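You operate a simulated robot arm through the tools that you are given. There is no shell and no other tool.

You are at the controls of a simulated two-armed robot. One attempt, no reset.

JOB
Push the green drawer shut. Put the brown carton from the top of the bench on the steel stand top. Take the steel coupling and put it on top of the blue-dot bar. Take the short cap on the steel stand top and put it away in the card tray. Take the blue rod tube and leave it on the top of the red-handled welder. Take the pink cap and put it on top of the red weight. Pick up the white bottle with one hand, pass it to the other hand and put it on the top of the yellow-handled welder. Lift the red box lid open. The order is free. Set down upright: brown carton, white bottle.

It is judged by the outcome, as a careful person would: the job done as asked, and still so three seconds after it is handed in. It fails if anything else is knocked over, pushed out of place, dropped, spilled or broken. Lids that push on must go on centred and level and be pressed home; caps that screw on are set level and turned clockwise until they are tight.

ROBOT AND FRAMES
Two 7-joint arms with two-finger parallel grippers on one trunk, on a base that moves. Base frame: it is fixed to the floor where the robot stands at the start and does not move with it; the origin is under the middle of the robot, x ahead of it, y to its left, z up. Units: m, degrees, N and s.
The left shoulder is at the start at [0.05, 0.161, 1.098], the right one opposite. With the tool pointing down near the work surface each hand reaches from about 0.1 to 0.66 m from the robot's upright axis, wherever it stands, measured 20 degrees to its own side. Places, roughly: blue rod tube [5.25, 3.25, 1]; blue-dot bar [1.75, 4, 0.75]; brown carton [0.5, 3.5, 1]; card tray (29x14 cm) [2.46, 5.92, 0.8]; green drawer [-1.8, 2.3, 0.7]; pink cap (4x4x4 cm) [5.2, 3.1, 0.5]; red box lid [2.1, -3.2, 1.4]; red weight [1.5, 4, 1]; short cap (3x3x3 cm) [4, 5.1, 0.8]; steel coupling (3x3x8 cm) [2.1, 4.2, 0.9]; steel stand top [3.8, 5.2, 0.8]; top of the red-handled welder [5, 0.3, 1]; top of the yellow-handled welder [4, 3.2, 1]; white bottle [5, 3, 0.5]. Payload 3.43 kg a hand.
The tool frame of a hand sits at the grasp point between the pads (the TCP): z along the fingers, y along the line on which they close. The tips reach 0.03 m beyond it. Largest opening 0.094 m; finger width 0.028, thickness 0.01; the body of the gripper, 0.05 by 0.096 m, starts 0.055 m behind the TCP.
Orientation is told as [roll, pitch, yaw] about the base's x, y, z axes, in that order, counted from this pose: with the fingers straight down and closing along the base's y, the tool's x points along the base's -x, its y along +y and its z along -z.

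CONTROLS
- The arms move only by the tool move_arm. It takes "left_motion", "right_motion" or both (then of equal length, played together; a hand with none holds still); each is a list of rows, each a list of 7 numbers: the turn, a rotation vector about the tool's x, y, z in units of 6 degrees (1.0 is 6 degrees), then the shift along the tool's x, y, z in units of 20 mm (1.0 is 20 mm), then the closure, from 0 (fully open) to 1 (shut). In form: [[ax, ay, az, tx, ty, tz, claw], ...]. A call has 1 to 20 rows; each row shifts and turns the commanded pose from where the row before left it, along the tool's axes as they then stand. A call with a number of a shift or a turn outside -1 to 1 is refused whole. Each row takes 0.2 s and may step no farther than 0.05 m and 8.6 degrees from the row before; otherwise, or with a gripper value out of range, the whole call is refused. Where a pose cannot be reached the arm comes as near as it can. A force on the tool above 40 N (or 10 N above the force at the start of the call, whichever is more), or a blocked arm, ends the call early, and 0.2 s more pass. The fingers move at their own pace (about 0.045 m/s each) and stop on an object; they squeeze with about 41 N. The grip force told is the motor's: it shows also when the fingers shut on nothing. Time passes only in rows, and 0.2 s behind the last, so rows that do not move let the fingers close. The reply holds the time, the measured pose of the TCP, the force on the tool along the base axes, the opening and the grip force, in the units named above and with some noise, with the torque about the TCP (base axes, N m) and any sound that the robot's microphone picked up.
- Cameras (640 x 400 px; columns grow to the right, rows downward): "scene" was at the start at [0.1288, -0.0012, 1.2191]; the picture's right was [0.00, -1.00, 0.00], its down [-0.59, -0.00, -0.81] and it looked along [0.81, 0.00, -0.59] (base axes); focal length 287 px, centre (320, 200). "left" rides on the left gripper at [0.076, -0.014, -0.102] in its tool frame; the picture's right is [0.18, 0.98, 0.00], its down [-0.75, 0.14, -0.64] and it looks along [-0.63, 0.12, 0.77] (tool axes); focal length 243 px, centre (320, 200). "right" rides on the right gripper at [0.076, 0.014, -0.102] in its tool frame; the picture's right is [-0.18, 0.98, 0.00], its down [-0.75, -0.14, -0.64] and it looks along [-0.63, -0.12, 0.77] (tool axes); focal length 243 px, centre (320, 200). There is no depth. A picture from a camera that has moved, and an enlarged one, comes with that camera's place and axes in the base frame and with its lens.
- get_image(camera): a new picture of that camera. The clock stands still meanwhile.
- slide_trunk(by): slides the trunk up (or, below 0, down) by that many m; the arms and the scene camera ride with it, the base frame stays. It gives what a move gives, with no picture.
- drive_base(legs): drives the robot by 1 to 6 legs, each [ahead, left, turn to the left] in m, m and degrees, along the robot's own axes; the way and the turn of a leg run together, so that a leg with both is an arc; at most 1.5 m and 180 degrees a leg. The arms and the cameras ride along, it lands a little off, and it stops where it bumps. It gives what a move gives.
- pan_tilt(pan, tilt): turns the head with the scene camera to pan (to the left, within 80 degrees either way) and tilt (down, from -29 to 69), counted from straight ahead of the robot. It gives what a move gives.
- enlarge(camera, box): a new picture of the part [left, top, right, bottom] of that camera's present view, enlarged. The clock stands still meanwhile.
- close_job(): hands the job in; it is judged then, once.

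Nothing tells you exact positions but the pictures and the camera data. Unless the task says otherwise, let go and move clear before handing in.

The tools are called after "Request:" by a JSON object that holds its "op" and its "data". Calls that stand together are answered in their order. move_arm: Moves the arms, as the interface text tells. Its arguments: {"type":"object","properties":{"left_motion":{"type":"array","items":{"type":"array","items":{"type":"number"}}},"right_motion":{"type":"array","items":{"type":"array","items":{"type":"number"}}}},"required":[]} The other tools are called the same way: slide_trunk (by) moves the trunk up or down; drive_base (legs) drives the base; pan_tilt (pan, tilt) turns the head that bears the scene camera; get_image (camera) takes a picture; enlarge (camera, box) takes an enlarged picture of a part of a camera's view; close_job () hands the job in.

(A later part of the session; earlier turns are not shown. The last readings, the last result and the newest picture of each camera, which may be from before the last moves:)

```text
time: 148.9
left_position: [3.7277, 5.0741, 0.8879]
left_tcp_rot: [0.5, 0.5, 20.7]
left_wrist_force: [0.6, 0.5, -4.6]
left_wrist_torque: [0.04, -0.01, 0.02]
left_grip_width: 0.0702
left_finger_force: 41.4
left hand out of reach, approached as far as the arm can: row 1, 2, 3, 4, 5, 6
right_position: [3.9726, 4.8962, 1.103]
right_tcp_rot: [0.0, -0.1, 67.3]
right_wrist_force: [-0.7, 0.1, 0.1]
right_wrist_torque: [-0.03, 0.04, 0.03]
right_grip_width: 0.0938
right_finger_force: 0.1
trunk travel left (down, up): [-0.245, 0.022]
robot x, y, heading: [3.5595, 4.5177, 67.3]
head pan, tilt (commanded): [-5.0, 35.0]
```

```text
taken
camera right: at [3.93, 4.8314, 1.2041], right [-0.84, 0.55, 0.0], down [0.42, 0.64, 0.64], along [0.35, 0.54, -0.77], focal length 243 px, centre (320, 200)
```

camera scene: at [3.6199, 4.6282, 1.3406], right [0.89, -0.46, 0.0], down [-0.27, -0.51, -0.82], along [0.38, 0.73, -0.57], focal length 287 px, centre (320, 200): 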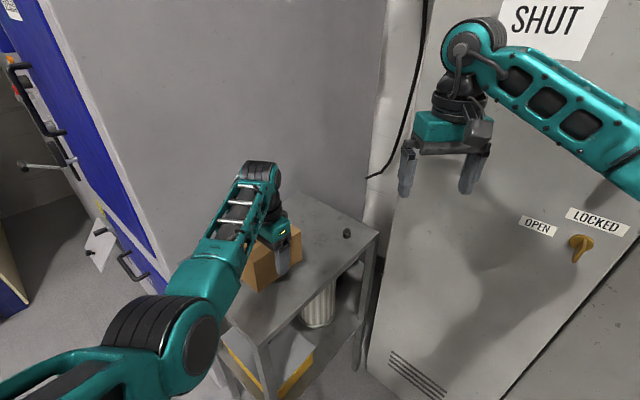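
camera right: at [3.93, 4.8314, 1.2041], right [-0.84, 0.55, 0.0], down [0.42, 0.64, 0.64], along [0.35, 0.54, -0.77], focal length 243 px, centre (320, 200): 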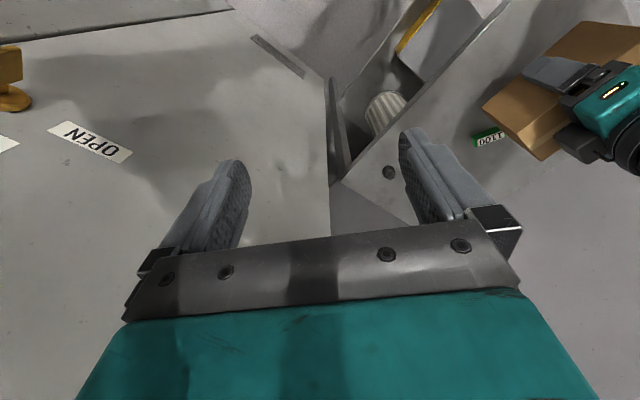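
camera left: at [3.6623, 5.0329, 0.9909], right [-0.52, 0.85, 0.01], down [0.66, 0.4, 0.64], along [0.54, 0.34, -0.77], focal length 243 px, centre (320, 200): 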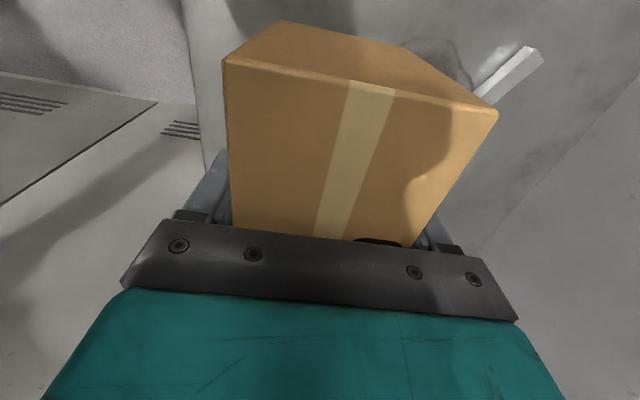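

The carton hangs ~6 cm above the stand, about 2.5 cm further back than planned. I'll nudge it forward toward the front edge and check.

Request:
{"op": "move_arm", "data": {"left_motion": [[0, 0, 0, 0.435, -0.585, 0, 1], [0, 0, 0, 0.435, -0.585, 0, 1], [0, 0, 0, 0, 0, 1, 1], [0, 0, 0, 0, 0, 0.5, 1]]}}

Request:
{"op": "get_image", "data": {"camera": "left"}}

Request:
{"op": "enlarge", "data": {"camera": "scene", "box": [200, 180, 400, 380]}}

```text
time: 149.9
left_position: [3.7203, 5.0461, 0.8592]
left_tcp_rot: [0.5, 0.3, 20.7]
left_wrist_force: [0.2, -0.2, -4.7]
left_wrist_torque: [-0.02, -0.03, -0.01]
left_grip_width: 0.0702
left_finger_force: 40.7
right_position: [3.9713, 4.8963, 1.1021]
right_tcp_rot: [0.0, 0.1, 67.4]
right_wrist_force: [0.4, 1.0, -1.2]
right_wrist_torque: [0.0, -0.02, 0.01]
right_grip_width: 0.094
right_finger_force: 0.0
trunk travel left (down, up): [-0.245, 0.022]
robot x, y, heading: [3.5651, 4.5159, 67.5]
head pan, tilt (commanded): [-5.0, 35.0]
```

```text
taken
camera left: at [3.6553, 5.0054, 0.9618], right [-0.52, 0.85, 0.01], down [0.66, 0.39, 0.64], along [0.54, 0.34, -0.77], focal length 243 px, centre (320, 200)
```

left: 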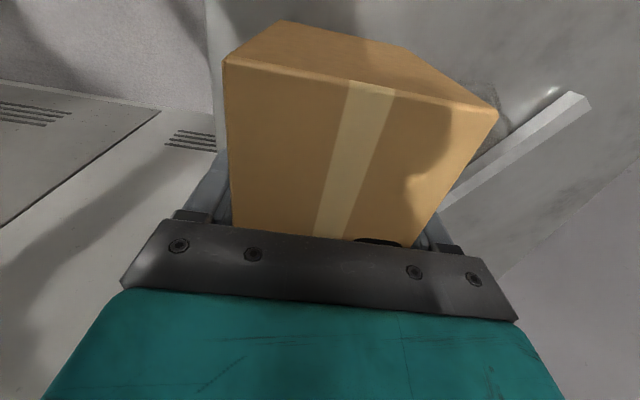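

```text
2.00 times, centred on (300, 280) of scene
camera zoom: at [3.6199, 4.628, 1.3406], right [0.89, -0.46, 0.0], down [-0.27, -0.51, -0.82], along [0.38, 0.73, -0.57], focal length 575 px, centre (360, 40)
```

zoom: 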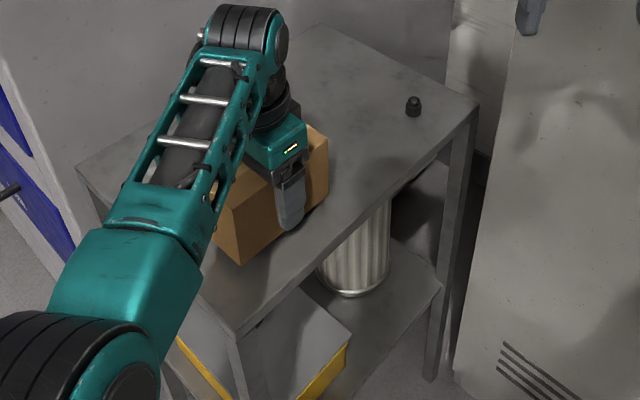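

Position is right: carton ~3 cm above the stand, clear of bar and front edge. Lowering gently.

Request:
{"op": "move_arm", "data": {"left_motion": [[0, 0, 0, 0, 0, 0.5, 1], [0, 0, 0, 0, 0, 0.4, 1], [0, 0, 0, 0, 0, 0.2, 1], [0, 0, 0, 0, 0, 0, 1]]}}

Request:
{"op": "enlarge", "data": {"camera": "scene", "box": [220, 200, 400, 320]}}

```text
time: 150.9
left_position: [3.7197, 5.0471, 0.8438]
left_tcp_rot: [1.0, -0.1, 20.7]
left_wrist_force: [-6.7, -1.2, 38.8]
left_wrist_torque: [-1.26, -0.56, -0.19]
left_grip_width: 0.0702
left_finger_force: 41.3
right_position: [3.9707, 4.894, 1.1048]
right_tcp_rot: [0.1, -0.1, 67.4]
right_wrist_force: [-0.3, 0.3, -0.1]
right_wrist_torque: [0.0, 0.01, -0.06]
right_grip_width: 0.0939
right_finger_force: 0.1
trunk travel left (down, up): [-0.245, 0.022]
robot x, y, heading: [3.5632, 4.5175, 67.4]
head pan, tilt (commanded): [-5.0, 35.0]
```

```text
3.33 times, centred on (310, 260) of scene
camera zoom: at [3.618, 4.6243, 1.3416], right [0.89, -0.46, 0.0], down [-0.26, -0.51, -0.82], along [0.38, 0.73, -0.57], focal length 958 px, centre (353, 0)
```

zoom: 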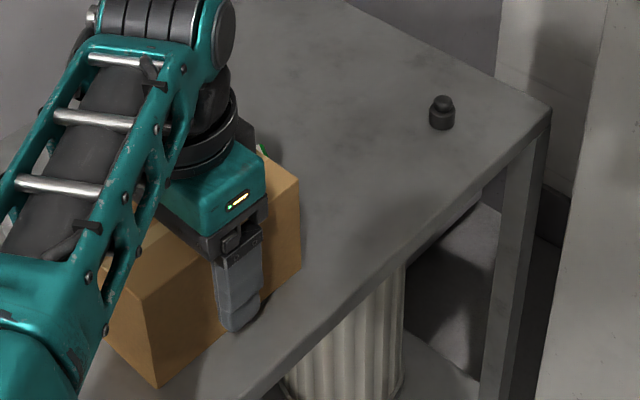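

Contact felt: the carton is on the stand (top at about z 0.79). I'll relieve the pressure slightly, then open and rise.

Request:
{"op": "move_arm", "data": {"left_motion": [[0, 0, 0, 0, 0, -0.2, 1], [0, 0, 0, 0, 0, 0, 1]]}}

Request:
{"op": "move_arm", "data": {"left_motion": [[0, 0, 0, 0, 0, 0, 0.7], [0, 0, 0, 0, 0, 0, 0.4], [0, 0, 0, 0, 0, 0, 0.1], [0, 0, 0, 0, 0, 0, 0], [0, 0, 0, 0, 0, 0, 0], [0, 0, 0, 0, 0, 0, 0]]}}

Request:
{"op": "get_image", "data": {"camera": "left"}}

```text
time: 151.5
left_position: [3.7195, 5.0471, 0.8436]
left_tcp_rot: [0.8, 0.1, 20.7]
left_wrist_force: [-2.9, 4.5, 21.4]
left_wrist_torque: [-0.16, -1.34, 0.18]
left_grip_width: 0.0702
left_finger_force: 41.3
right_position: [3.9706, 4.8937, 1.1032]
right_tcp_rot: [0.0, 0.0, 67.4]
right_wrist_force: [1.1, 0.4, -0.1]
right_wrist_torque: [-0.01, 0.01, -0.02]
right_grip_width: 0.0938
right_finger_force: 0.1
trunk travel left (down, up): [-0.245, 0.022]
robot x, y, heading: [3.5622, 4.5132, 67.2]
head pan, tilt (commanded): [-5.0, 35.0]
```

```text
time: 152.9
left_position: [3.7207, 5.0463, 0.8407]
left_tcp_rot: [0.4, 0.4, 20.6]
left_wrist_force: [0.2, 0.4, 0.9]
left_wrist_torque: [0.02, 0.0, 0.01]
left_grip_width: 0.0939
left_finger_force: 0.0
right_position: [3.9714, 4.8963, 1.1018]
right_tcp_rot: [0.0, 0.0, 67.4]
right_wrist_force: [0.4, -0.7, -0.2]
right_wrist_torque: [0.01, -0.01, 0.02]
right_grip_width: 0.0944
right_finger_force: 0.0
trunk travel left (down, up): [-0.245, 0.022]
robot x, y, heading: [3.5619, 4.5139, 67.4]
head pan, tilt (commanded): [-5.0, 35.0]
```

```text
taken
camera left: at [3.6544, 5.0049, 0.9442], right [-0.52, 0.85, 0.01], down [0.66, 0.39, 0.64], along [0.54, 0.34, -0.77], focal length 243 px, centre (320, 200)
```

left: 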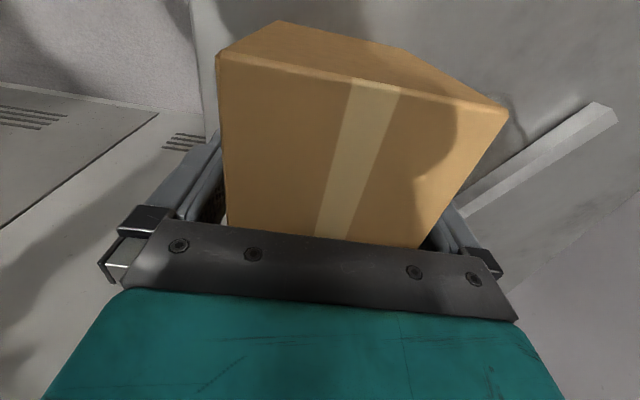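

Released. Now lifting the left hand straight up and away, then checking the carton.

Request:
{"op": "move_arm", "data": {"left_motion": [[0, 0, 0, 0, 0, -0.7, 0], [0, 0, 0, 0, 0, -1, 0], [0, 0, 0, 0, 0, -1, 0], [0, 0, 0, 0, 0, -1, 0], [0, 0, 0, 0, 0, -1, 0], [0, 0, 0, 0, 0, -1, 0], [0, 0, 0, 0, 0, -1, 0], [0, 0, 0, 0, 0, -1, 0], [0, 0, 0, 0, 0, -1, 0]]}}

Request:
{"op": "get_image", "data": {"camera": "left"}}

Request:
{"op": "get_image", "data": {"camera": "scene"}}

```text
time: 154.9
left_position: [3.7308, 5.0581, 1.0052]
left_tcp_rot: [0.6, 0.3, 20.6]
left_wrist_force: [-0.2, 0.2, 0.4]
left_wrist_torque: [-0.02, 0.01, 0.0]
left_grip_width: 0.0941
left_finger_force: 0.1
left hand out of reach, approached as far as the arm can: row 8, 9
right_position: [3.9725, 4.8966, 1.1029]
right_tcp_rot: [0.0, 0.0, 67.4]
right_wrist_force: [-0.2, -0.3, -0.7]
right_wrist_torque: [0.0, 0.03, 0.01]
right_grip_width: 0.0939
right_finger_force: 0.2
trunk travel left (down, up): [-0.245, 0.022]
robot x, y, heading: [3.5632, 4.514, 67.5]
head pan, tilt (commanded): [-5.0, 35.0]
```

```text
taken
camera left: at [3.6658, 5.0167, 1.1088], right [-0.52, 0.86, 0.01], down [0.66, 0.39, 0.64], along [0.54, 0.34, -0.77], focal length 243 px, centre (320, 200)
```

left: 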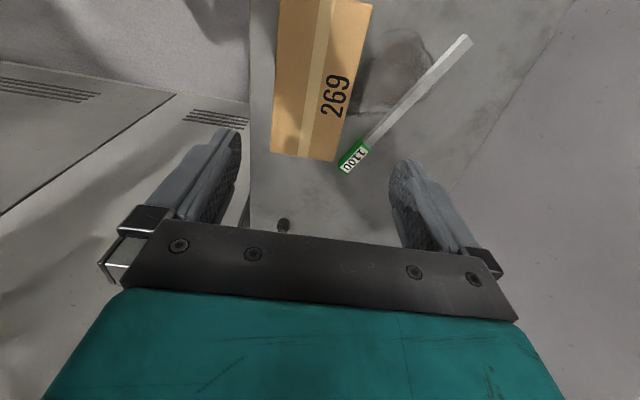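

```text
taken
camera scene: at [3.6199, 4.6274, 1.3407], right [0.89, -0.46, 0.0], down [-0.27, -0.51, -0.82], along [0.38, 0.73, -0.57], focal length 287 px, centre (320, 200)
```

scene: 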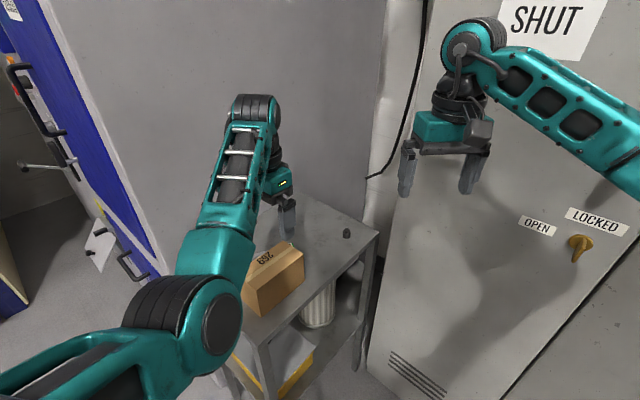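

The carton stands upright on the stand, clear of everything. Next the short cap (≈[3.96, 5.12]); I'll move the left hand aside to the west, then bring the base 0.12 m closer for the right hand.

Request:
{"op": "move_arm", "data": {"left_motion": [[0, 0, 0, 1, 0.38, 0, 0], [0, 0, 0, 1, 0.38, 0, 0], [0, 0, 0, 1, 0.38, 0, 0], [0, 0, 0, 1, 0.38, 0, 0], [0, 0, 0, 1, 0.38, 0, 0], [0, 0, 0, 1, 0.38, 0, 0], [0, 0, 0, 1, 0.38, 0, 0]]}}

Request:
{"op": "drive_base", "data": {"legs": [[0.1, 0, 0]]}}

Request:
{"op": "get_image", "data": {"camera": "scene"}}

Request:
{"op": "get_image", "data": {"camera": "right"}}

```text
time: 156.5
left_position: [3.5924, 5.0965, 0.9871]
left_tcp_rot: [0.5, 0.5, 20.7]
left_wrist_force: [-0.6, 0.7, 0.5]
left_wrist_torque: [0.01, 0.0, 0.02]
left_grip_width: 0.0941
left_finger_force: 0.1
left hand out of reach, approached as far as the arm can: row 1, 2, 3, 4, 5, 7
right_position: [3.9714, 4.8965, 1.1021]
right_tcp_rot: [0.0, 0.0, 67.4]
right_wrist_force: [-0.4, 0.1, 0.2]
right_wrist_torque: [-0.02, 0.01, 0.02]
right_grip_width: 0.094
right_finger_force: 0.0
trunk travel left (down, up): [-0.245, 0.022]
robot x, y, heading: [3.5631, 4.5142, 67.3]
head pan, tilt (commanded): [-5.0, 35.0]
```

```text
time: 157.7
left_position: [3.6321, 5.1906, 0.9879]
left_tcp_rot: [0.7, 0.4, 20.7]
left_wrist_force: [0.5, 0.7, -0.2]
left_wrist_torque: [-0.01, 0.0, 0.0]
left_grip_width: 0.0939
left_finger_force: 0.0
right_position: [4.0101, 4.9905, 1.1031]
right_tcp_rot: [0.0, 0.0, 67.4]
right_wrist_force: [-0.7, -0.5, -0.4]
right_wrist_torque: [0.02, 0.02, -0.01]
right_grip_width: 0.0938
right_finger_force: 0.0
trunk travel left (down, up): [-0.245, 0.022]
robot x, y, heading: [3.6027, 4.6097, 67.3]
head pan, tilt (commanded): [-5.0, 35.0]
```

```text
taken
camera scene: at [3.658, 4.7217, 1.3407], right [0.89, -0.46, 0.0], down [-0.27, -0.51, -0.82], along [0.38, 0.73, -0.57], focal length 287 px, centre (320, 200)
```

scene: 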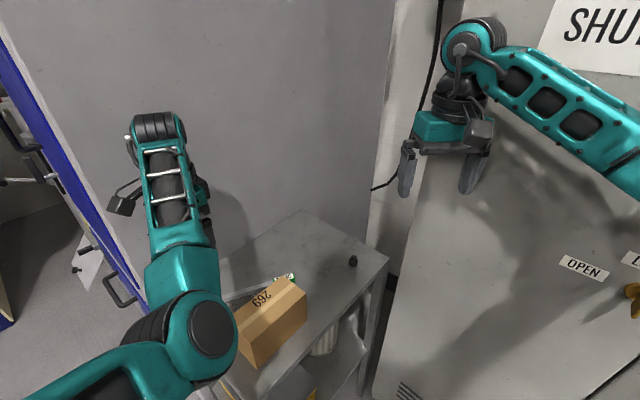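

```text
taken
camera right: at [3.9681, 4.9249, 1.2047], right [-0.84, 0.55, 0.0], down [0.42, 0.64, 0.64], along [0.35, 0.54, -0.77], focal length 243 px, centre (320, 200)
```

right: 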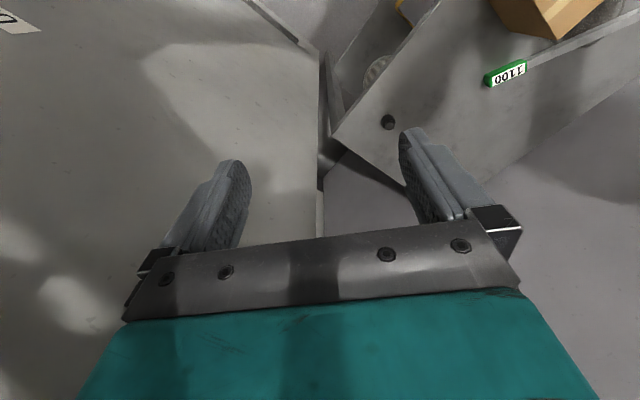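

I'll move the right hand over the cap and lower partway for a closer look.

Request:
{"op": "move_arm", "data": {"right_motion": [[0, 0, 0, -0.87, 0.815, 0, 0], [0, 0, 0, -0.87, 0.815, 0, 0], [0, 0, 0, -0.87, 0.815, 0, 0], [0, 0, 0, -0.87, 0.815, 0, 0], [0, 0, 0, -0.87, 0.815, 0, 0], [0, 0, 0, -0.87, 0.815, 0, 0], [0, 0, 0, 0, 0, 1, 0], [0, 0, 0, 0, 0, 1, 0], [0, 0, 0, 0, 0, 1, 0], [0, 0, 0, 0, 0, 1, 0], [0, 0, 0, 0, 0, 1, 0], [0, 0, 0, 0, 0, 1, 0], [0, 0, 0, 0, 0, 1, 0]]}}

Request:
{"op": "get_image", "data": {"camera": "right"}}

Request:
{"op": "get_image", "data": {"camera": "scene"}}

```text
time: 160.5
left_position: [3.6333, 5.1899, 0.987]
left_tcp_rot: [0.7, 0.4, 20.7]
left_wrist_force: [0.4, 0.7, -0.1]
left_wrist_torque: [-0.01, -0.01, 0.0]
left_grip_width: 0.0945
left_finger_force: 0.1
right_position: [3.9613, 5.1259, 0.9619]
right_tcp_rot: [-0.1, 0.1, 67.5]
right_wrist_force: [0.1, 0.8, -0.8]
right_wrist_torque: [-0.03, -0.01, -0.01]
right_grip_width: 0.0937
right_finger_force: 0.1
trunk travel left (down, up): [-0.245, 0.022]
robot x, y, heading: [3.5986, 4.6092, 67.6]
head pan, tilt (commanded): [-5.0, 35.0]
```

```text
taken
camera right: at [3.9186, 5.06, 1.0644], right [-0.84, 0.55, 0.0], down [0.42, 0.64, 0.64], along [0.35, 0.54, -0.77], focal length 243 px, centre (320, 200)
```

right: 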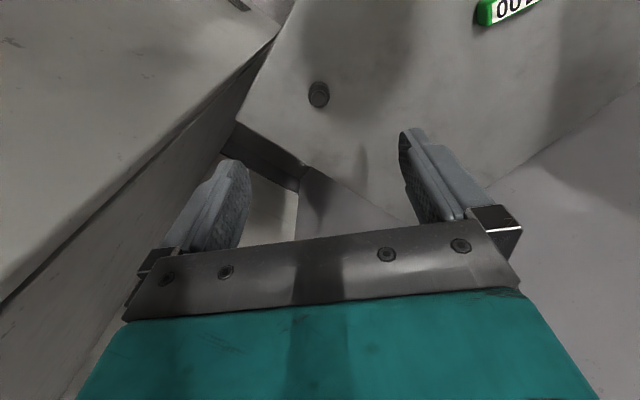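

```text
taken
camera scene: at [3.659, 4.7215, 1.3407], right [0.89, -0.46, 0.0], down [-0.27, -0.51, -0.82], along [0.38, 0.73, -0.57], focal length 287 px, centre (320, 200)
```

scene: 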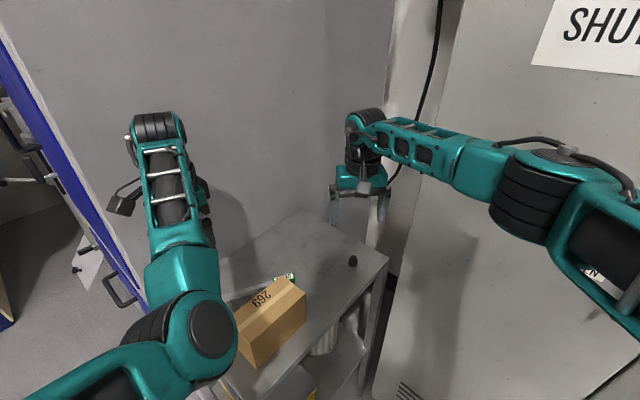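

The right hand is exactly above the cap (≈[3.961, 5.124]). Lowering further and narrowing the opening a bit is unnecessary; going down to just above the stand.

Request:
{"op": "move_arm", "data": {"right_motion": [[0, 0, 0, 0, 0.0, 1, 0], [0, 0, 0, 0, 0, 1, 0], [0, 0, 0, 0, 0, 1, 0], [0, 0, 0, 0, 0, 1, 0], [0, 0, 0, 0, 0, 1, 0], [0, 0, 0, 0, 0, 0.7, 0]]}}

Request:
{"op": "get_image", "data": {"camera": "right"}}

Request:
{"op": "enlarge", "data": {"camera": "scene", "box": [280, 180, 440, 280]}}

```text
time: 161.9
left_position: [3.631, 5.1896, 0.9875]
left_tcp_rot: [0.6, 0.4, 20.8]
left_wrist_force: [-0.4, 0.0, 0.2]
left_wrist_torque: [-0.01, -0.01, 0.0]
left_grip_width: 0.094
left_finger_force: 0.1
right_position: [3.9583, 5.1244, 0.847]
right_tcp_rot: [0.1, 0.0, 67.5]
right_wrist_force: [-0.3, 0.9, 0.2]
right_wrist_torque: [0.0, -0.03, 0.0]
right_grip_width: 0.0937
right_finger_force: 0.0
trunk travel left (down, up): [-0.245, 0.022]
robot x, y, heading: [3.6047, 4.6054, 67.4]
head pan, tilt (commanded): [-5.0, 35.0]
```

```text
taken
camera right: at [3.917, 5.0585, 0.9494], right [-0.84, 0.55, 0.0], down [0.42, 0.64, 0.64], along [0.35, 0.54, -0.77], focal length 243 px, centre (320, 200)
```

right: 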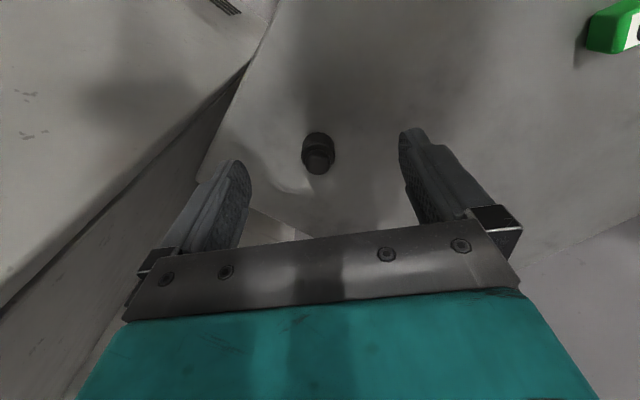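

```text
4.00 times, centred on (360, 230) of scene
camera zoom: at [3.6585, 4.7216, 1.3407], right [0.89, -0.46, 0.0], down [-0.27, -0.51, -0.82], along [0.38, 0.73, -0.57], focal length 1149 px, centre (160, 80)
```

zoom: 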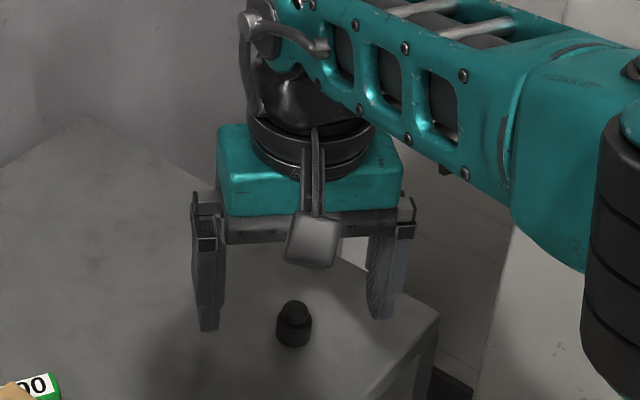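

The cap is centred between the fingers. Creeping down the last 2 cm.

Request:
{"op": "move_arm", "data": {"right_motion": [[0, 0, 0, 0, 0, 0.5, 0], [0, 0, 0, 0, 0, 0.3, 0], [0, 0, 0, 0, 0, 0.2, 0], [0, 0, 0, 0, 0, 0, 0]]}}

Request:
{"op": "enlarge", "data": {"camera": "scene", "box": [300, 210, 420, 285]}}

```text
time: 162.9
left_position: [3.6332, 5.1896, 0.9868]
left_tcp_rot: [0.5, 0.4, 20.7]
left_wrist_force: [0.4, -0.5, 1.2]
left_wrist_torque: [0.0, 0.0, 0.0]
left_grip_width: 0.0937
left_finger_force: 0.0
right_position: [3.9567, 5.1175, 0.8306]
right_tcp_rot: [0.0, -0.1, 67.6]
right_wrist_force: [-0.8, 0.9, 2.8]
right_wrist_torque: [-0.04, 0.01, 0.02]
right_grip_width: 0.0938
right_finger_force: 0.1
right hand out of reach, approached as far as the arm can: row 1, 3
trunk travel left (down, up): [-0.245, 0.022]
robot x, y, heading: [3.6024, 4.6091, 67.4]
head pan, tilt (commanded): [-5.0, 35.0]
```

```text
5.33 times, centred on (360, 248) of scene
camera zoom: at [3.6587, 4.7213, 1.3408], right [0.89, -0.46, 0.0], down [-0.27, -0.51, -0.82], along [0.38, 0.73, -0.57], focal length 1532 px, centre (107, -53)
```

zoom: 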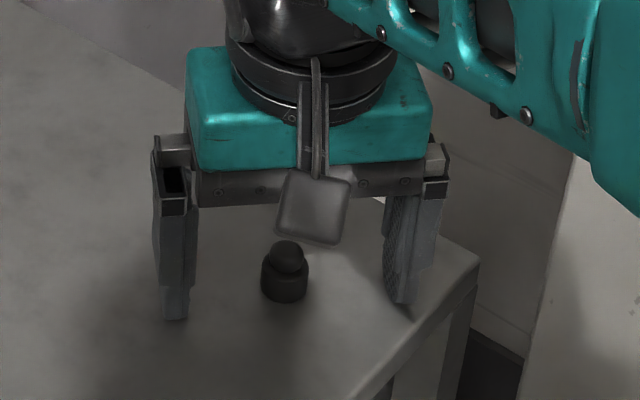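

The arm is at its reach limit here, slightly high. I'll lift a little, move the base 3.5 cm forward, and re-descend.

Request:
{"op": "move_arm", "data": {"right_motion": [[0, 0, 0, 0, 0, -1, 0], [0, 0, 0, 0, 0, -0.5, 0]]}}

Request:
{"op": "drive_base", "data": {"legs": [[0.04, 0, 0]]}}

Request:
{"op": "get_image", "data": {"camera": "right"}}

```text
time: 163.5
left_position: [3.6329, 5.1902, 0.9869]
left_tcp_rot: [0.6, 0.3, 20.7]
left_wrist_force: [0.8, 0.4, -0.2]
left_wrist_torque: [-0.02, -0.01, 0.03]
left_grip_width: 0.094
left_finger_force: 0.1
right_position: [3.9587, 5.1155, 0.8615]
right_tcp_rot: [0.0, 0.1, 67.5]
right_wrist_force: [0.0, 0.1, 0.1]
right_wrist_torque: [-0.01, -0.01, -0.03]
right_grip_width: 0.0938
right_finger_force: 0.0
trunk travel left (down, up): [-0.245, 0.022]
robot x, y, heading: [3.6021, 4.6054, 67.3]
head pan, tilt (commanded): [-5.0, 35.0]
```

```text
time: 164.4
left_position: [3.6314, 5.2024, 0.9873]
left_tcp_rot: [0.6, 0.5, 21.2]
left_wrist_force: [0.1, 0.6, -0.7]
left_wrist_torque: [0.02, -0.04, 0.01]
left_grip_width: 0.094
left_finger_force: 0.1
right_position: [3.96, 5.1294, 0.8597]
right_tcp_rot: [-0.1, 0.0, 67.8]
right_wrist_force: [0.4, -0.5, 0.4]
right_wrist_torque: [0.02, 0.01, 0.01]
right_grip_width: 0.094
right_finger_force: 0.1
trunk travel left (down, up): [-0.245, 0.022]
robot x, y, heading: [3.6115, 4.6256, 67.7]
head pan, tilt (commanded): [-5.0, 35.0]
stopped in leg 1: the robot was blocked; the commanded pose is now the measured one
```

```text
taken
camera right: at [3.9177, 5.0639, 0.9623], right [-0.84, 0.54, 0.0], down [0.41, 0.64, 0.64], along [0.35, 0.54, -0.77], focal length 243 px, centre (320, 200)
```

right: 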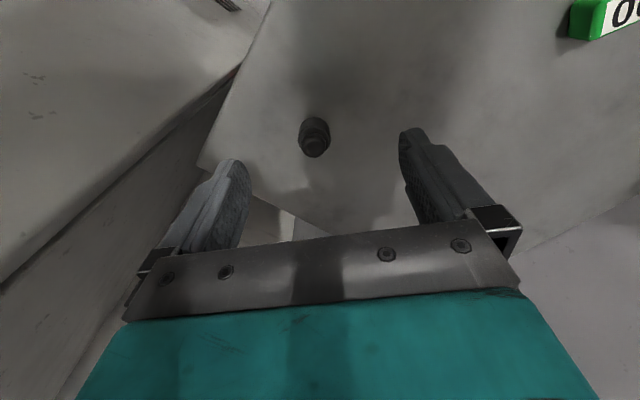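

The base touched something (probably the stand's leg) and stopped; the cap hasn't moved in the view. I'll ease back 1 cm, then re-descend on the cap.

Request:
{"op": "drive_base", "data": {"legs": [[-0.012, 0, 0]]}}

Request:
{"op": "move_arm", "data": {"right_motion": [[0, 0, 0, 0, -0.1, 0.8, 0], [0, 0, 0, 0, 0, 0.5, 0], [0, 0, 0, 0, 0, 0.3, 0]]}}

Request:
{"op": "get_image", "data": {"camera": "right"}}

Request:
{"op": "get_image", "data": {"camera": "scene"}}

```text
time: 165.1
left_position: [3.6255, 5.1907, 0.9874]
left_tcp_rot: [0.6, 0.5, 21.2]
left_wrist_force: [-0.1, 1.2, -0.1]
left_wrist_torque: [0.0, -0.03, -0.02]
left_grip_width: 0.0942
left_finger_force: 0.1
right_position: [3.9556, 5.1183, 0.8606]
right_tcp_rot: [-0.1, 0.0, 67.8]
right_wrist_force: [-1.4, 0.0, 0.2]
right_wrist_torque: [-0.03, -0.02, 0.01]
right_grip_width: 0.0941
right_finger_force: 0.0
trunk travel left (down, up): [-0.245, 0.022]
robot x, y, heading: [3.6043, 4.6065, 67.6]
head pan, tilt (commanded): [-5.0, 35.0]
```

```text
time: 165.9
left_position: [3.6269, 5.1906, 0.988]
left_tcp_rot: [0.7, 0.4, 21.2]
left_wrist_force: [0.2, -0.1, 0.0]
left_wrist_torque: [-0.01, 0.02, 0.0]
left_grip_width: 0.0938
left_finger_force: 0.0
right_position: [3.954, 5.1174, 0.8304]
right_tcp_rot: [0.0, 0.0, 67.7]
right_wrist_force: [1.5, -0.9, 6.6]
right_wrist_torque: [0.03, 0.31, -0.01]
right_grip_width: 0.0934
right_finger_force: 0.1
trunk travel left (down, up): [-0.245, 0.022]
robot x, y, heading: [3.5997, 4.6104, 67.5]
head pan, tilt (commanded): [-5.0, 35.0]
```

```text
taken
camera right: at [3.9135, 5.0526, 0.9317], right [-0.84, 0.54, 0.0], down [0.42, 0.64, 0.64], along [0.35, 0.54, -0.77], focal length 243 px, centre (320, 200)
```

right: 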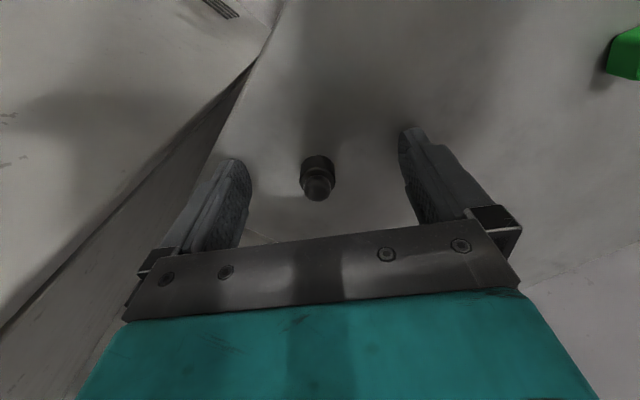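

```text
taken
camera scene: at [3.6568, 4.7216, 1.3409], right [0.89, -0.46, 0.0], down [-0.26, -0.51, -0.82], along [0.38, 0.73, -0.57], focal length 287 px, centre (320, 200)
```

scene: 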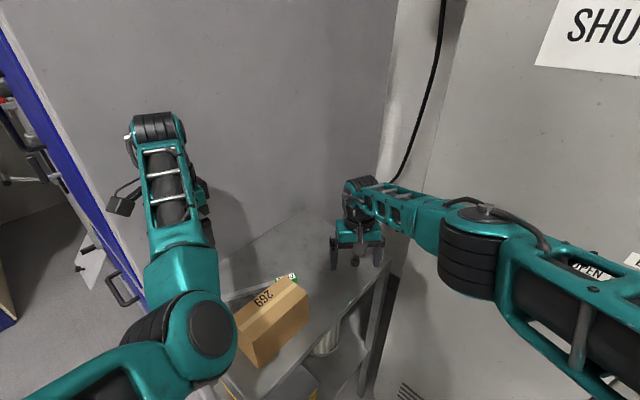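

A fingertip touches the stand surface (z≈0.80), so I'm at full depth around the cap. I'll rise 2 mm and close.

Request:
{"op": "move_arm", "data": {"right_motion": [[0, 0, 0, 0, 0, -0.15, 0], [0, 0, 0, 0, 0, 0, 1], [0, 0, 0, 0, 0, 0, 1], [0, 0, 0, 0, 0, 0, 1], [0, 0, 0, 0, 0, 0, 1], [0, 0, 0, 0, 0, 0, 1], [0, 0, 0, 0, 0, 0, 1]]}}

Request:
{"op": "get_image", "data": {"camera": "right"}}

```text
time: 167.5
left_position: [3.6268, 5.1906, 0.9864]
left_tcp_rot: [0.6, 0.4, 21.3]
left_wrist_force: [0.0, -0.2, -0.4]
left_wrist_torque: [0.0, 0.02, 0.02]
left_grip_width: 0.094
left_finger_force: 0.0
right_position: [3.9552, 5.1169, 0.8327]
right_tcp_rot: [-0.1, 0.0, 67.8]
right_wrist_force: [-0.2, -0.8, 0.8]
right_wrist_torque: [-0.01, 0.0, -0.02]
right_grip_width: 0.0171
right_finger_force: 41.5
trunk travel left (down, up): [-0.245, 0.022]
robot x, y, heading: [3.5999, 4.6116, 67.8]
head pan, tilt (commanded): [-5.0, 35.0]
```

```text
taken
camera right: at [3.9142, 5.0528, 0.9337], right [-0.84, 0.54, 0.0], down [0.41, 0.64, 0.64], along [0.35, 0.54, -0.77], focal length 243 px, centre (320, 200)
```

right: 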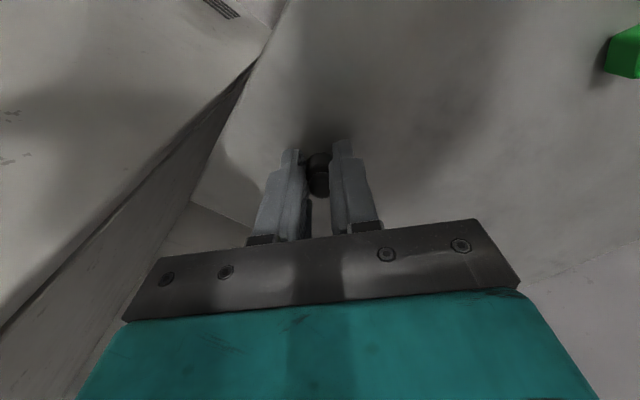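

The fingers closed on the cap (17 mm). Lifting gently to verify the hold.

Request:
{"op": "move_arm", "data": {"right_motion": [[0, 0, 0, 0, 0, -0.3, 1], [0, 0, 0, 0, 0, -0.7, 1], [0, 0, 0, 0, 0, -1, 1], [0, 0, 0, 0, 0, -1, 1], [0, 0, 0, 0, 0, -1, 1]]}}

Request:
{"op": "get_image", "data": {"camera": "right"}}

Request:
{"op": "enlarge", "data": {"camera": "scene", "box": [280, 160, 440, 280]}}

```text
time: 168.7
left_position: [3.627, 5.1916, 0.9875]
left_tcp_rot: [0.6, 0.5, 21.2]
left_wrist_force: [-0.9, -0.4, 0.5]
left_wrist_torque: [0.03, -0.01, 0.0]
left_grip_width: 0.0939
left_finger_force: 0.1
right_position: [3.957, 5.1198, 0.9118]
right_tcp_rot: [-0.1, 0.1, 67.8]
right_wrist_force: [0.1, -0.2, 0.1]
right_wrist_torque: [0.0, 0.01, 0.0]
right_grip_width: 0.0183
right_finger_force: 41.2
trunk travel left (down, up): [-0.245, 0.022]
robot x, y, heading: [3.6036, 4.6092, 67.6]
head pan, tilt (commanded): [-5.0, 35.0]
```

```text
taken
camera right: at [3.9149, 5.0543, 1.0135], right [-0.84, 0.54, 0.0], down [0.41, 0.64, 0.64], along [0.35, 0.54, -0.77], focal length 243 px, centre (320, 200)
```

right: 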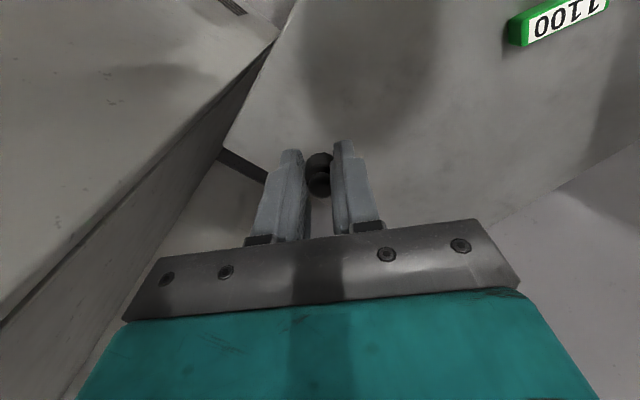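

```text
3.33 times, centred on (360, 220) of scene
camera zoom: at [3.6572, 4.7222, 1.3407], right [0.89, -0.46, 0.0], down [-0.26, -0.51, -0.82], along [0.38, 0.73, -0.57], focal length 958 px, centre (187, 133)
```

zoom: 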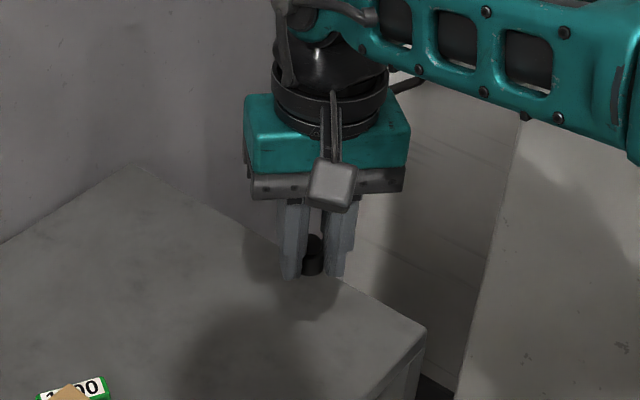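

The cap is held securely. I'll raise the right hand, back away from the stand, and head to the card tray under the whiteboard (≈[2.46, 5.95, 0.8]).

Request:
{"op": "move_arm", "data": {"right_motion": [[0, 0, 0, 0, 0, -1, 1], [0, 0, 0, 0, 0, -1, 1], [0, 0, 0, 0, 0, -1, 1], [0, 0, 0, 0, 0, -1, 1], [0, 0, 0, 0, 0, -1, 1], [0, 0, 0, 0, 0, -1, 1], [0, 0, 0, 0, 0, -1, 1]]}}

Request:
{"op": "drive_base", "data": {"legs": [[-0.4, 0, 0], [0, 0, 44]]}}

Request:
{"op": "pan_tilt", "data": {"pan": 0, "tilt": 20}}

Request:
{"op": "get_image", "data": {"camera": "scene"}}

```text
time: 170.3
left_position: [3.6269, 5.1903, 0.9876]
left_tcp_rot: [0.6, 0.5, 21.3]
left_wrist_force: [0.4, 0.0, -0.4]
left_wrist_torque: [0.0, 0.03, -0.01]
left_grip_width: 0.0942
left_finger_force: 0.1
right_position: [3.9537, 5.1178, 1.0513]
right_tcp_rot: [-0.1, 0.1, 67.8]
right_wrist_force: [0.0, 0.7, -0.6]
right_wrist_torque: [-0.01, -0.04, 0.01]
right_grip_width: 0.0182
right_finger_force: 41.1
trunk travel left (down, up): [-0.245, 0.022]
robot x, y, heading: [3.5967, 4.6093, 67.7]
head pan, tilt (commanded): [-5.0, 35.0]
```

```text
time: 174.8
left_position: [3.065, 4.6786, 0.9876]
left_tcp_rot: [0.7, 0.6, 65.2]
left_wrist_force: [-0.4, 1.3, -0.2]
left_wrist_torque: [-0.03, 0.0, -0.01]
left_grip_width: 0.0938
left_finger_force: 0.0
right_position: [3.3509, 4.8524, 1.0497]
right_tcp_rot: [-0.1, 0.0, 111.8]
right_wrist_force: [-0.9, -0.5, -0.4]
right_wrist_torque: [0.01, -0.02, 0.0]
right_grip_width: 0.0182
right_finger_force: 40.3
trunk travel left (down, up): [-0.245, 0.022]
robot x, y, heading: [3.4505, 4.2415, 111.6]
head pan, tilt (commanded): [-5.0, 35.0]
```

```text
time: 175.6
left_position: [3.064, 4.6768, 0.9874]
left_tcp_rot: [0.6, 0.5, 65.2]
left_wrist_force: [0.4, -0.1, -0.7]
left_wrist_torque: [-0.01, 0.03, 0.01]
left_grip_width: 0.094
left_finger_force: 0.1
right_position: [3.3522, 4.853, 1.0503]
right_tcp_rot: [0.0, 0.0, 111.8]
right_wrist_force: [-0.1, 0.7, 0.0]
right_wrist_torque: [0.0, 0.03, 0.0]
right_grip_width: 0.0184
right_finger_force: 41.2
trunk travel left (down, up): [-0.245, 0.022]
robot x, y, heading: [3.4515, 4.2432, 111.7]
head pan, tilt (commanded): [0.0, 20.0]
```

```text
taken
camera scene: at [3.4021, 4.3625, 1.3645], right [0.93, 0.37, 0.0], down [0.13, -0.32, -0.94], along [-0.35, 0.87, -0.34], focal length 287 px, centre (320, 200)
```

scene: 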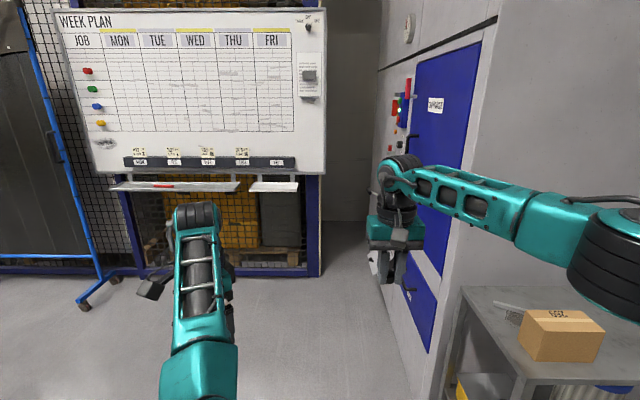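

The card tray hangs below the whiteboard's right end. Driving toward it, stopping short for a closer look.

Request:
{"op": "drive_base", "data": {"legs": [[1.05, 0.5, 0]]}}

Request:
{"op": "pan_tilt", "data": {"pan": 0, "tilt": 25}}

Request:
{"op": "get_image", "data": {"camera": "scene"}}

```text
time: 181.5
left_position: [2.201, 5.4604, 0.9876]
left_tcp_rot: [0.6, 0.5, 65.7]
left_wrist_force: [-0.6, 0.3, 0.7]
left_wrist_torque: [0.0, 0.01, 0.01]
left_grip_width: 0.0938
left_finger_force: 0.0
right_position: [2.4859, 5.6387, 1.0504]
right_tcp_rot: [0.0, 0.0, 112.6]
right_wrist_force: [-0.7, 0.1, -0.6]
right_wrist_torque: [-0.02, 0.0, 0.01]
right_grip_width: 0.0186
right_finger_force: 41.7
trunk travel left (down, up): [-0.245, 0.022]
robot x, y, heading: [2.5903, 5.031, 112.1]
head pan, tilt (commanded): [0.0, 20.0]
```

```text
time: 182.2
left_position: [2.2021, 5.4598, 0.9873]
left_tcp_rot: [0.7, 0.6, 65.8]
left_wrist_force: [-0.1, -0.2, 1.3]
left_wrist_torque: [-0.01, 0.02, 0.02]
left_grip_width: 0.0938
left_finger_force: 0.0
right_position: [2.4866, 5.6377, 1.0511]
right_tcp_rot: [0.0, 0.0, 112.3]
right_wrist_force: [0.4, 0.1, 0.5]
right_wrist_torque: [0.03, 0.01, 0.02]
right_grip_width: 0.0186
right_finger_force: 40.8
trunk travel left (down, up): [-0.245, 0.022]
robot x, y, heading: [2.5932, 5.026, 112.4]
head pan, tilt (commanded): [0.0, 25.0]
```

```text
taken
camera scene: at [2.5413, 5.1469, 1.3565], right [0.93, 0.38, 0.0], down [0.16, -0.39, -0.91], along [-0.34, 0.84, -0.42], focal length 287 px, centre (320, 200)
```

scene: 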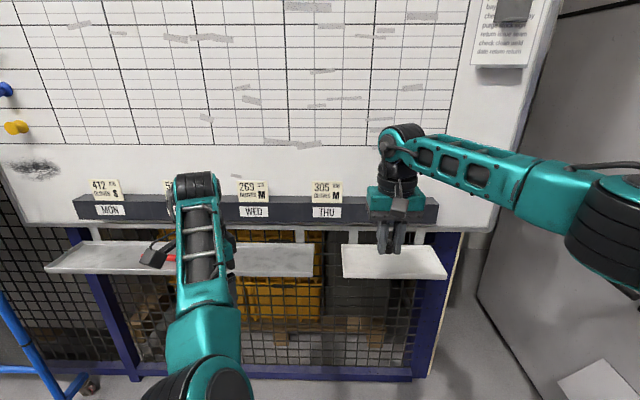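

Zooming on the card tray from here.

Request:
{"op": "enlarge", "data": {"camera": "scene", "box": [320, 200, 480, 300]}}

Request:
{"op": "get_image", "data": {"camera": "right"}}

```text
4.00 times, centred on (400, 250) of scene
camera zoom: at [2.5413, 5.1469, 1.3565], right [0.93, 0.38, 0.0], down [0.16, -0.39, -0.91], along [-0.34, 0.84, -0.42], focal length 1149 px, centre (0, 0)
```

zoom: 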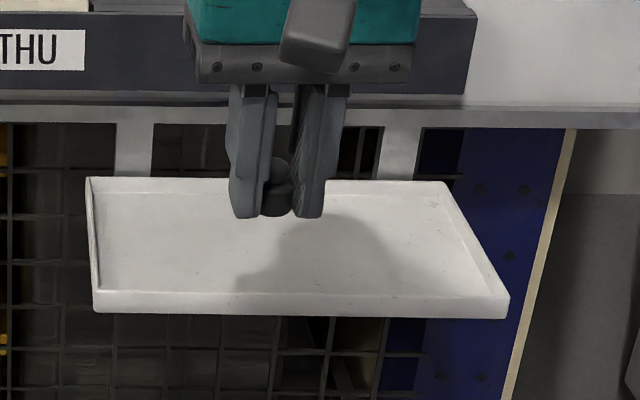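

```text
taken
camera right: at [2.502, 5.5619, 1.1524], right [-0.98, -0.2, 0.0], down [-0.16, 0.75, 0.64], along [-0.13, 0.63, -0.77], focal length 243 px, centre (320, 200)
```

right: 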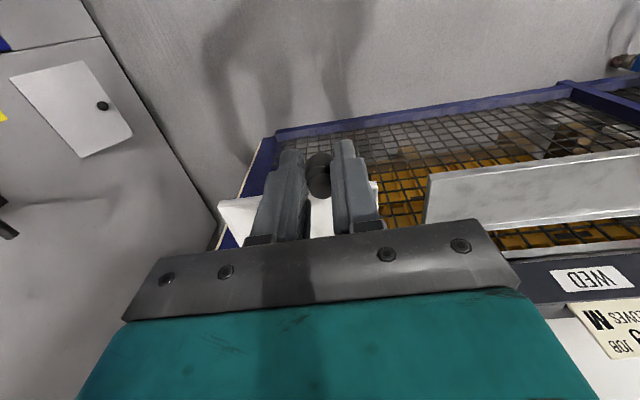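

The tray's rim is at z≈0.83 and its centre near [2.467, 5.888]. I'll move the base 0.15 m closer, and tilt the right hand ~25° forward so its body clears the whiteboard ledge above the tray.

Request:
{"op": "drive_base", "data": {"legs": [[0.13, 0, 0]]}}

Request:
{"op": "move_arm", "data": {"right_motion": [[0, -0.85, 0, 0, -0.7, 0, 1], [0, -0.85, 0, 0, -0.7, 0, 1], [0, -0.85, 0, 0, -0.7, 0, 1], [0, -0.85, 0, 0, -0.7, 0, 1], [0, -0.85, 0, 0, -0.7, 0, 1]]}}

Request:
{"op": "get_image", "data": {"camera": "scene"}}

Request:
{"op": "get_image", "data": {"camera": "right"}}

```text
time: 183.5
left_position: [2.1508, 5.5811, 0.9882]
left_tcp_rot: [0.7, 0.4, 65.6]
left_wrist_force: [-0.9, -0.3, -0.1]
left_wrist_torque: [-0.02, -0.02, -0.03]
left_grip_width: 0.094
left_finger_force: 0.0
right_position: [2.437, 5.758, 1.0506]
right_tcp_rot: [-0.1, 0.1, 112.3]
right_wrist_force: [0.1, -0.5, -0.7]
right_wrist_torque: [-0.03, -0.03, 0.01]
right_grip_width: 0.0183
right_finger_force: 40.7
trunk travel left (down, up): [-0.245, 0.022]
robot x, y, heading: [2.5399, 5.1484, 111.7]
head pan, tilt (commanded): [0.0, 25.0]
```

```text
time: 184.7
left_position: [2.1509, 5.5816, 0.9874]
left_tcp_rot: [0.7, 0.5, 65.7]
left_wrist_force: [0.5, 0.4, 0.7]
left_wrist_torque: [-0.02, -0.01, 0.02]
left_grip_width: 0.0941
left_finger_force: 0.0
right_position: [2.5012, 5.7853, 1.0513]
right_tcp_rot: [-0.1, -25.7, 112.3]
right_wrist_force: [0.0, 0.1, 0.1]
right_wrist_torque: [0.0, -0.01, 0.03]
right_grip_width: 0.0186
right_finger_force: 40.7
trunk travel left (down, up): [-0.245, 0.022]
robot x, y, heading: [2.5413, 5.1485, 112.0]
head pan, tilt (commanded): [0.0, 25.0]
```

```text
taken
camera scene: at [2.4925, 5.2674, 1.3565], right [0.93, 0.38, 0.0], down [0.16, -0.39, -0.91], along [-0.34, 0.84, -0.42], focal length 287 px, centre (320, 200)
```

scene: 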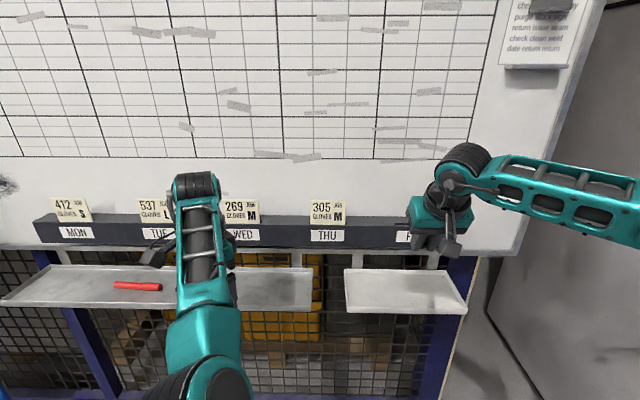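

```text
taken
camera right: at [2.5312, 5.6749, 1.11], right [-0.97, -0.22, 0.08], down [-0.02, 0.43, 0.9], along [-0.23, 0.88, -0.42], focal length 243 px, centre (320, 200)
```

right: 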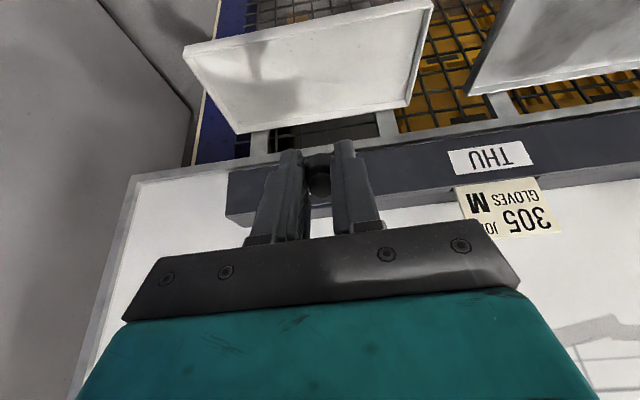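

The hand is tilted and laterally lined up with the tray. Moving forward over it and lowering partway.

Request:
{"op": "move_arm", "data": {"right_motion": [[0, 0, 0, -0.766, 0, 0.369, 1], [0, 0, 0, -0.766, 0, 0.369, 1], [0, 0, 0, -0.766, 0, 0.369, 1], [0, 0, 0, -0.766, 0, 0.369, 1], [0, 0, 0, -0.766, 0, 0.369, 1], [0, 0, 0, 0.404, 0, 0.838, 1], [0, 0, 0, 0.404, 0, 0.838, 1], [0, 0, 0, 0.404, 0, 0.838, 1], [0, 0, 0, 0.404, 0, 0.838, 1], [0, 0, 0, 0.404, 0, 0.838, 1], [0, 0, 0, 0.404, 0, 0.838, 1]]}}

Request:
{"op": "get_image", "data": {"camera": "scene"}}

Request:
{"op": "get_image", "data": {"camera": "right"}}

```text
time: 187.1
left_position: [2.151, 5.5811, 0.9868]
left_tcp_rot: [0.5, 0.5, 65.8]
left_wrist_force: [-0.1, -0.7, 0.7]
left_wrist_torque: [0.03, -0.02, -0.05]
left_grip_width: 0.094
left_finger_force: 0.0
right_position: [2.4703, 5.8655, 0.9376]
right_tcp_rot: [-0.1, -25.5, 112.3]
right_wrist_force: [-0.4, -0.2, -0.5]
right_wrist_torque: [0.03, 0.02, -0.01]
right_grip_width: 0.0184
right_finger_force: 41.4
trunk travel left (down, up): [-0.245, 0.022]
robot x, y, heading: [2.5413, 5.1494, 112.3]
head pan, tilt (commanded): [0.0, 25.0]
```

```text
taken
camera scene: at [2.492, 5.2675, 1.3564], right [0.93, 0.38, 0.0], down [0.16, -0.39, -0.91], along [-0.34, 0.84, -0.42], focal length 287 px, centre (320, 200)
```

scene: 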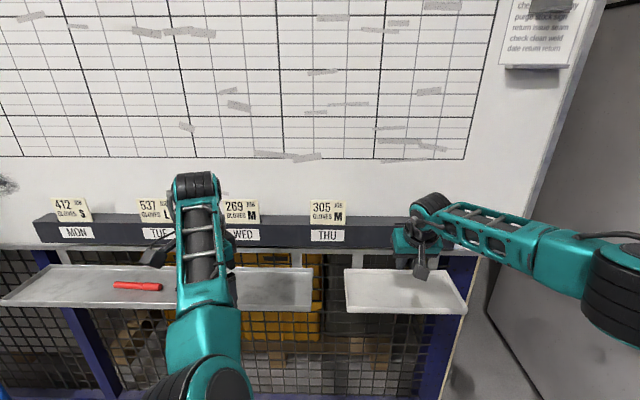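

```text
taken
camera right: at [2.5009, 5.7551, 0.9967], right [-0.97, -0.22, 0.08], down [-0.02, 0.43, 0.9], along [-0.23, 0.88, -0.42], focal length 243 px, centre (320, 200)
```

right: 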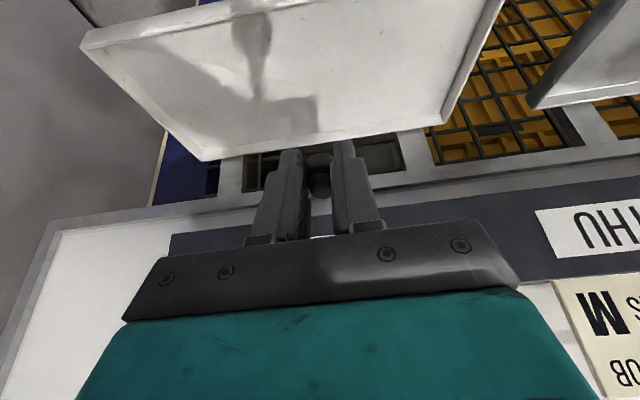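

Over the tray's middle. Lowering the rest of the way, watching for contact.

Request:
{"op": "move_arm", "data": {"right_motion": [[0, 0, 0, 0.404, 0, 0.838, 1], [0, 0, 0, 0.404, 0, 0.838, 1], [0, 0, 0, 0.404, 0, 0.838, 1], [0, 0, 0, 0.404, 0, 0.838, 1], [0, 0, 0, 0.15, 0, 0.3, 1]]}}

Request:
{"op": "get_image", "data": {"camera": "right"}}

Request:
{"op": "enlarge", "data": {"camera": "scene", "box": [320, 190, 500, 330]}}

```text
time: 188.3
left_position: [2.153, 5.5807, 0.9871]
left_tcp_rot: [0.5, 0.5, 65.7]
left_wrist_force: [-0.5, -0.2, 0.0]
left_wrist_torque: [0.02, -0.04, 0.0]
left_grip_width: 0.0941
left_finger_force: 0.1
right_position: [2.4715, 5.8629, 0.857]
right_tcp_rot: [-0.1, -25.5, 112.4]
right_wrist_force: [0.4, 0.1, 0.2]
right_wrist_torque: [0.04, -0.02, -0.01]
right_grip_width: 0.0185
right_finger_force: 41.7
trunk travel left (down, up): [-0.245, 0.022]
robot x, y, heading: [2.5387, 5.1454, 112.2]
head pan, tilt (commanded): [0.0, 25.0]
```

```text
taken
camera right: at [2.5017, 5.7532, 0.9159], right [-0.97, -0.22, 0.08], down [-0.02, 0.43, 0.9], along [-0.23, 0.88, -0.42], focal length 243 px, centre (320, 200)
```

right: 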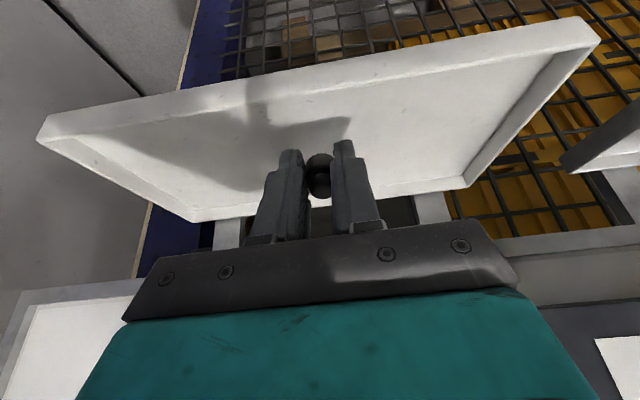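

```text
2.86 times, centred on (410, 260) of scene
camera zoom: at [2.4921, 5.2674, 1.3564], right [0.93, 0.38, 0.0], down [0.16, -0.39, -0.91], along [-0.34, 0.84, -0.42], focal length 821 px, centre (63, 29)
```

zoom: 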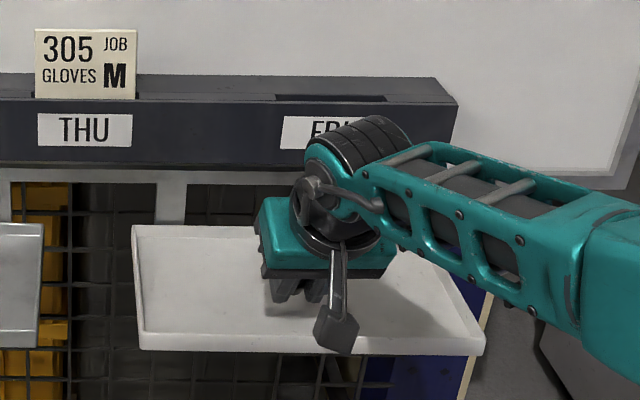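

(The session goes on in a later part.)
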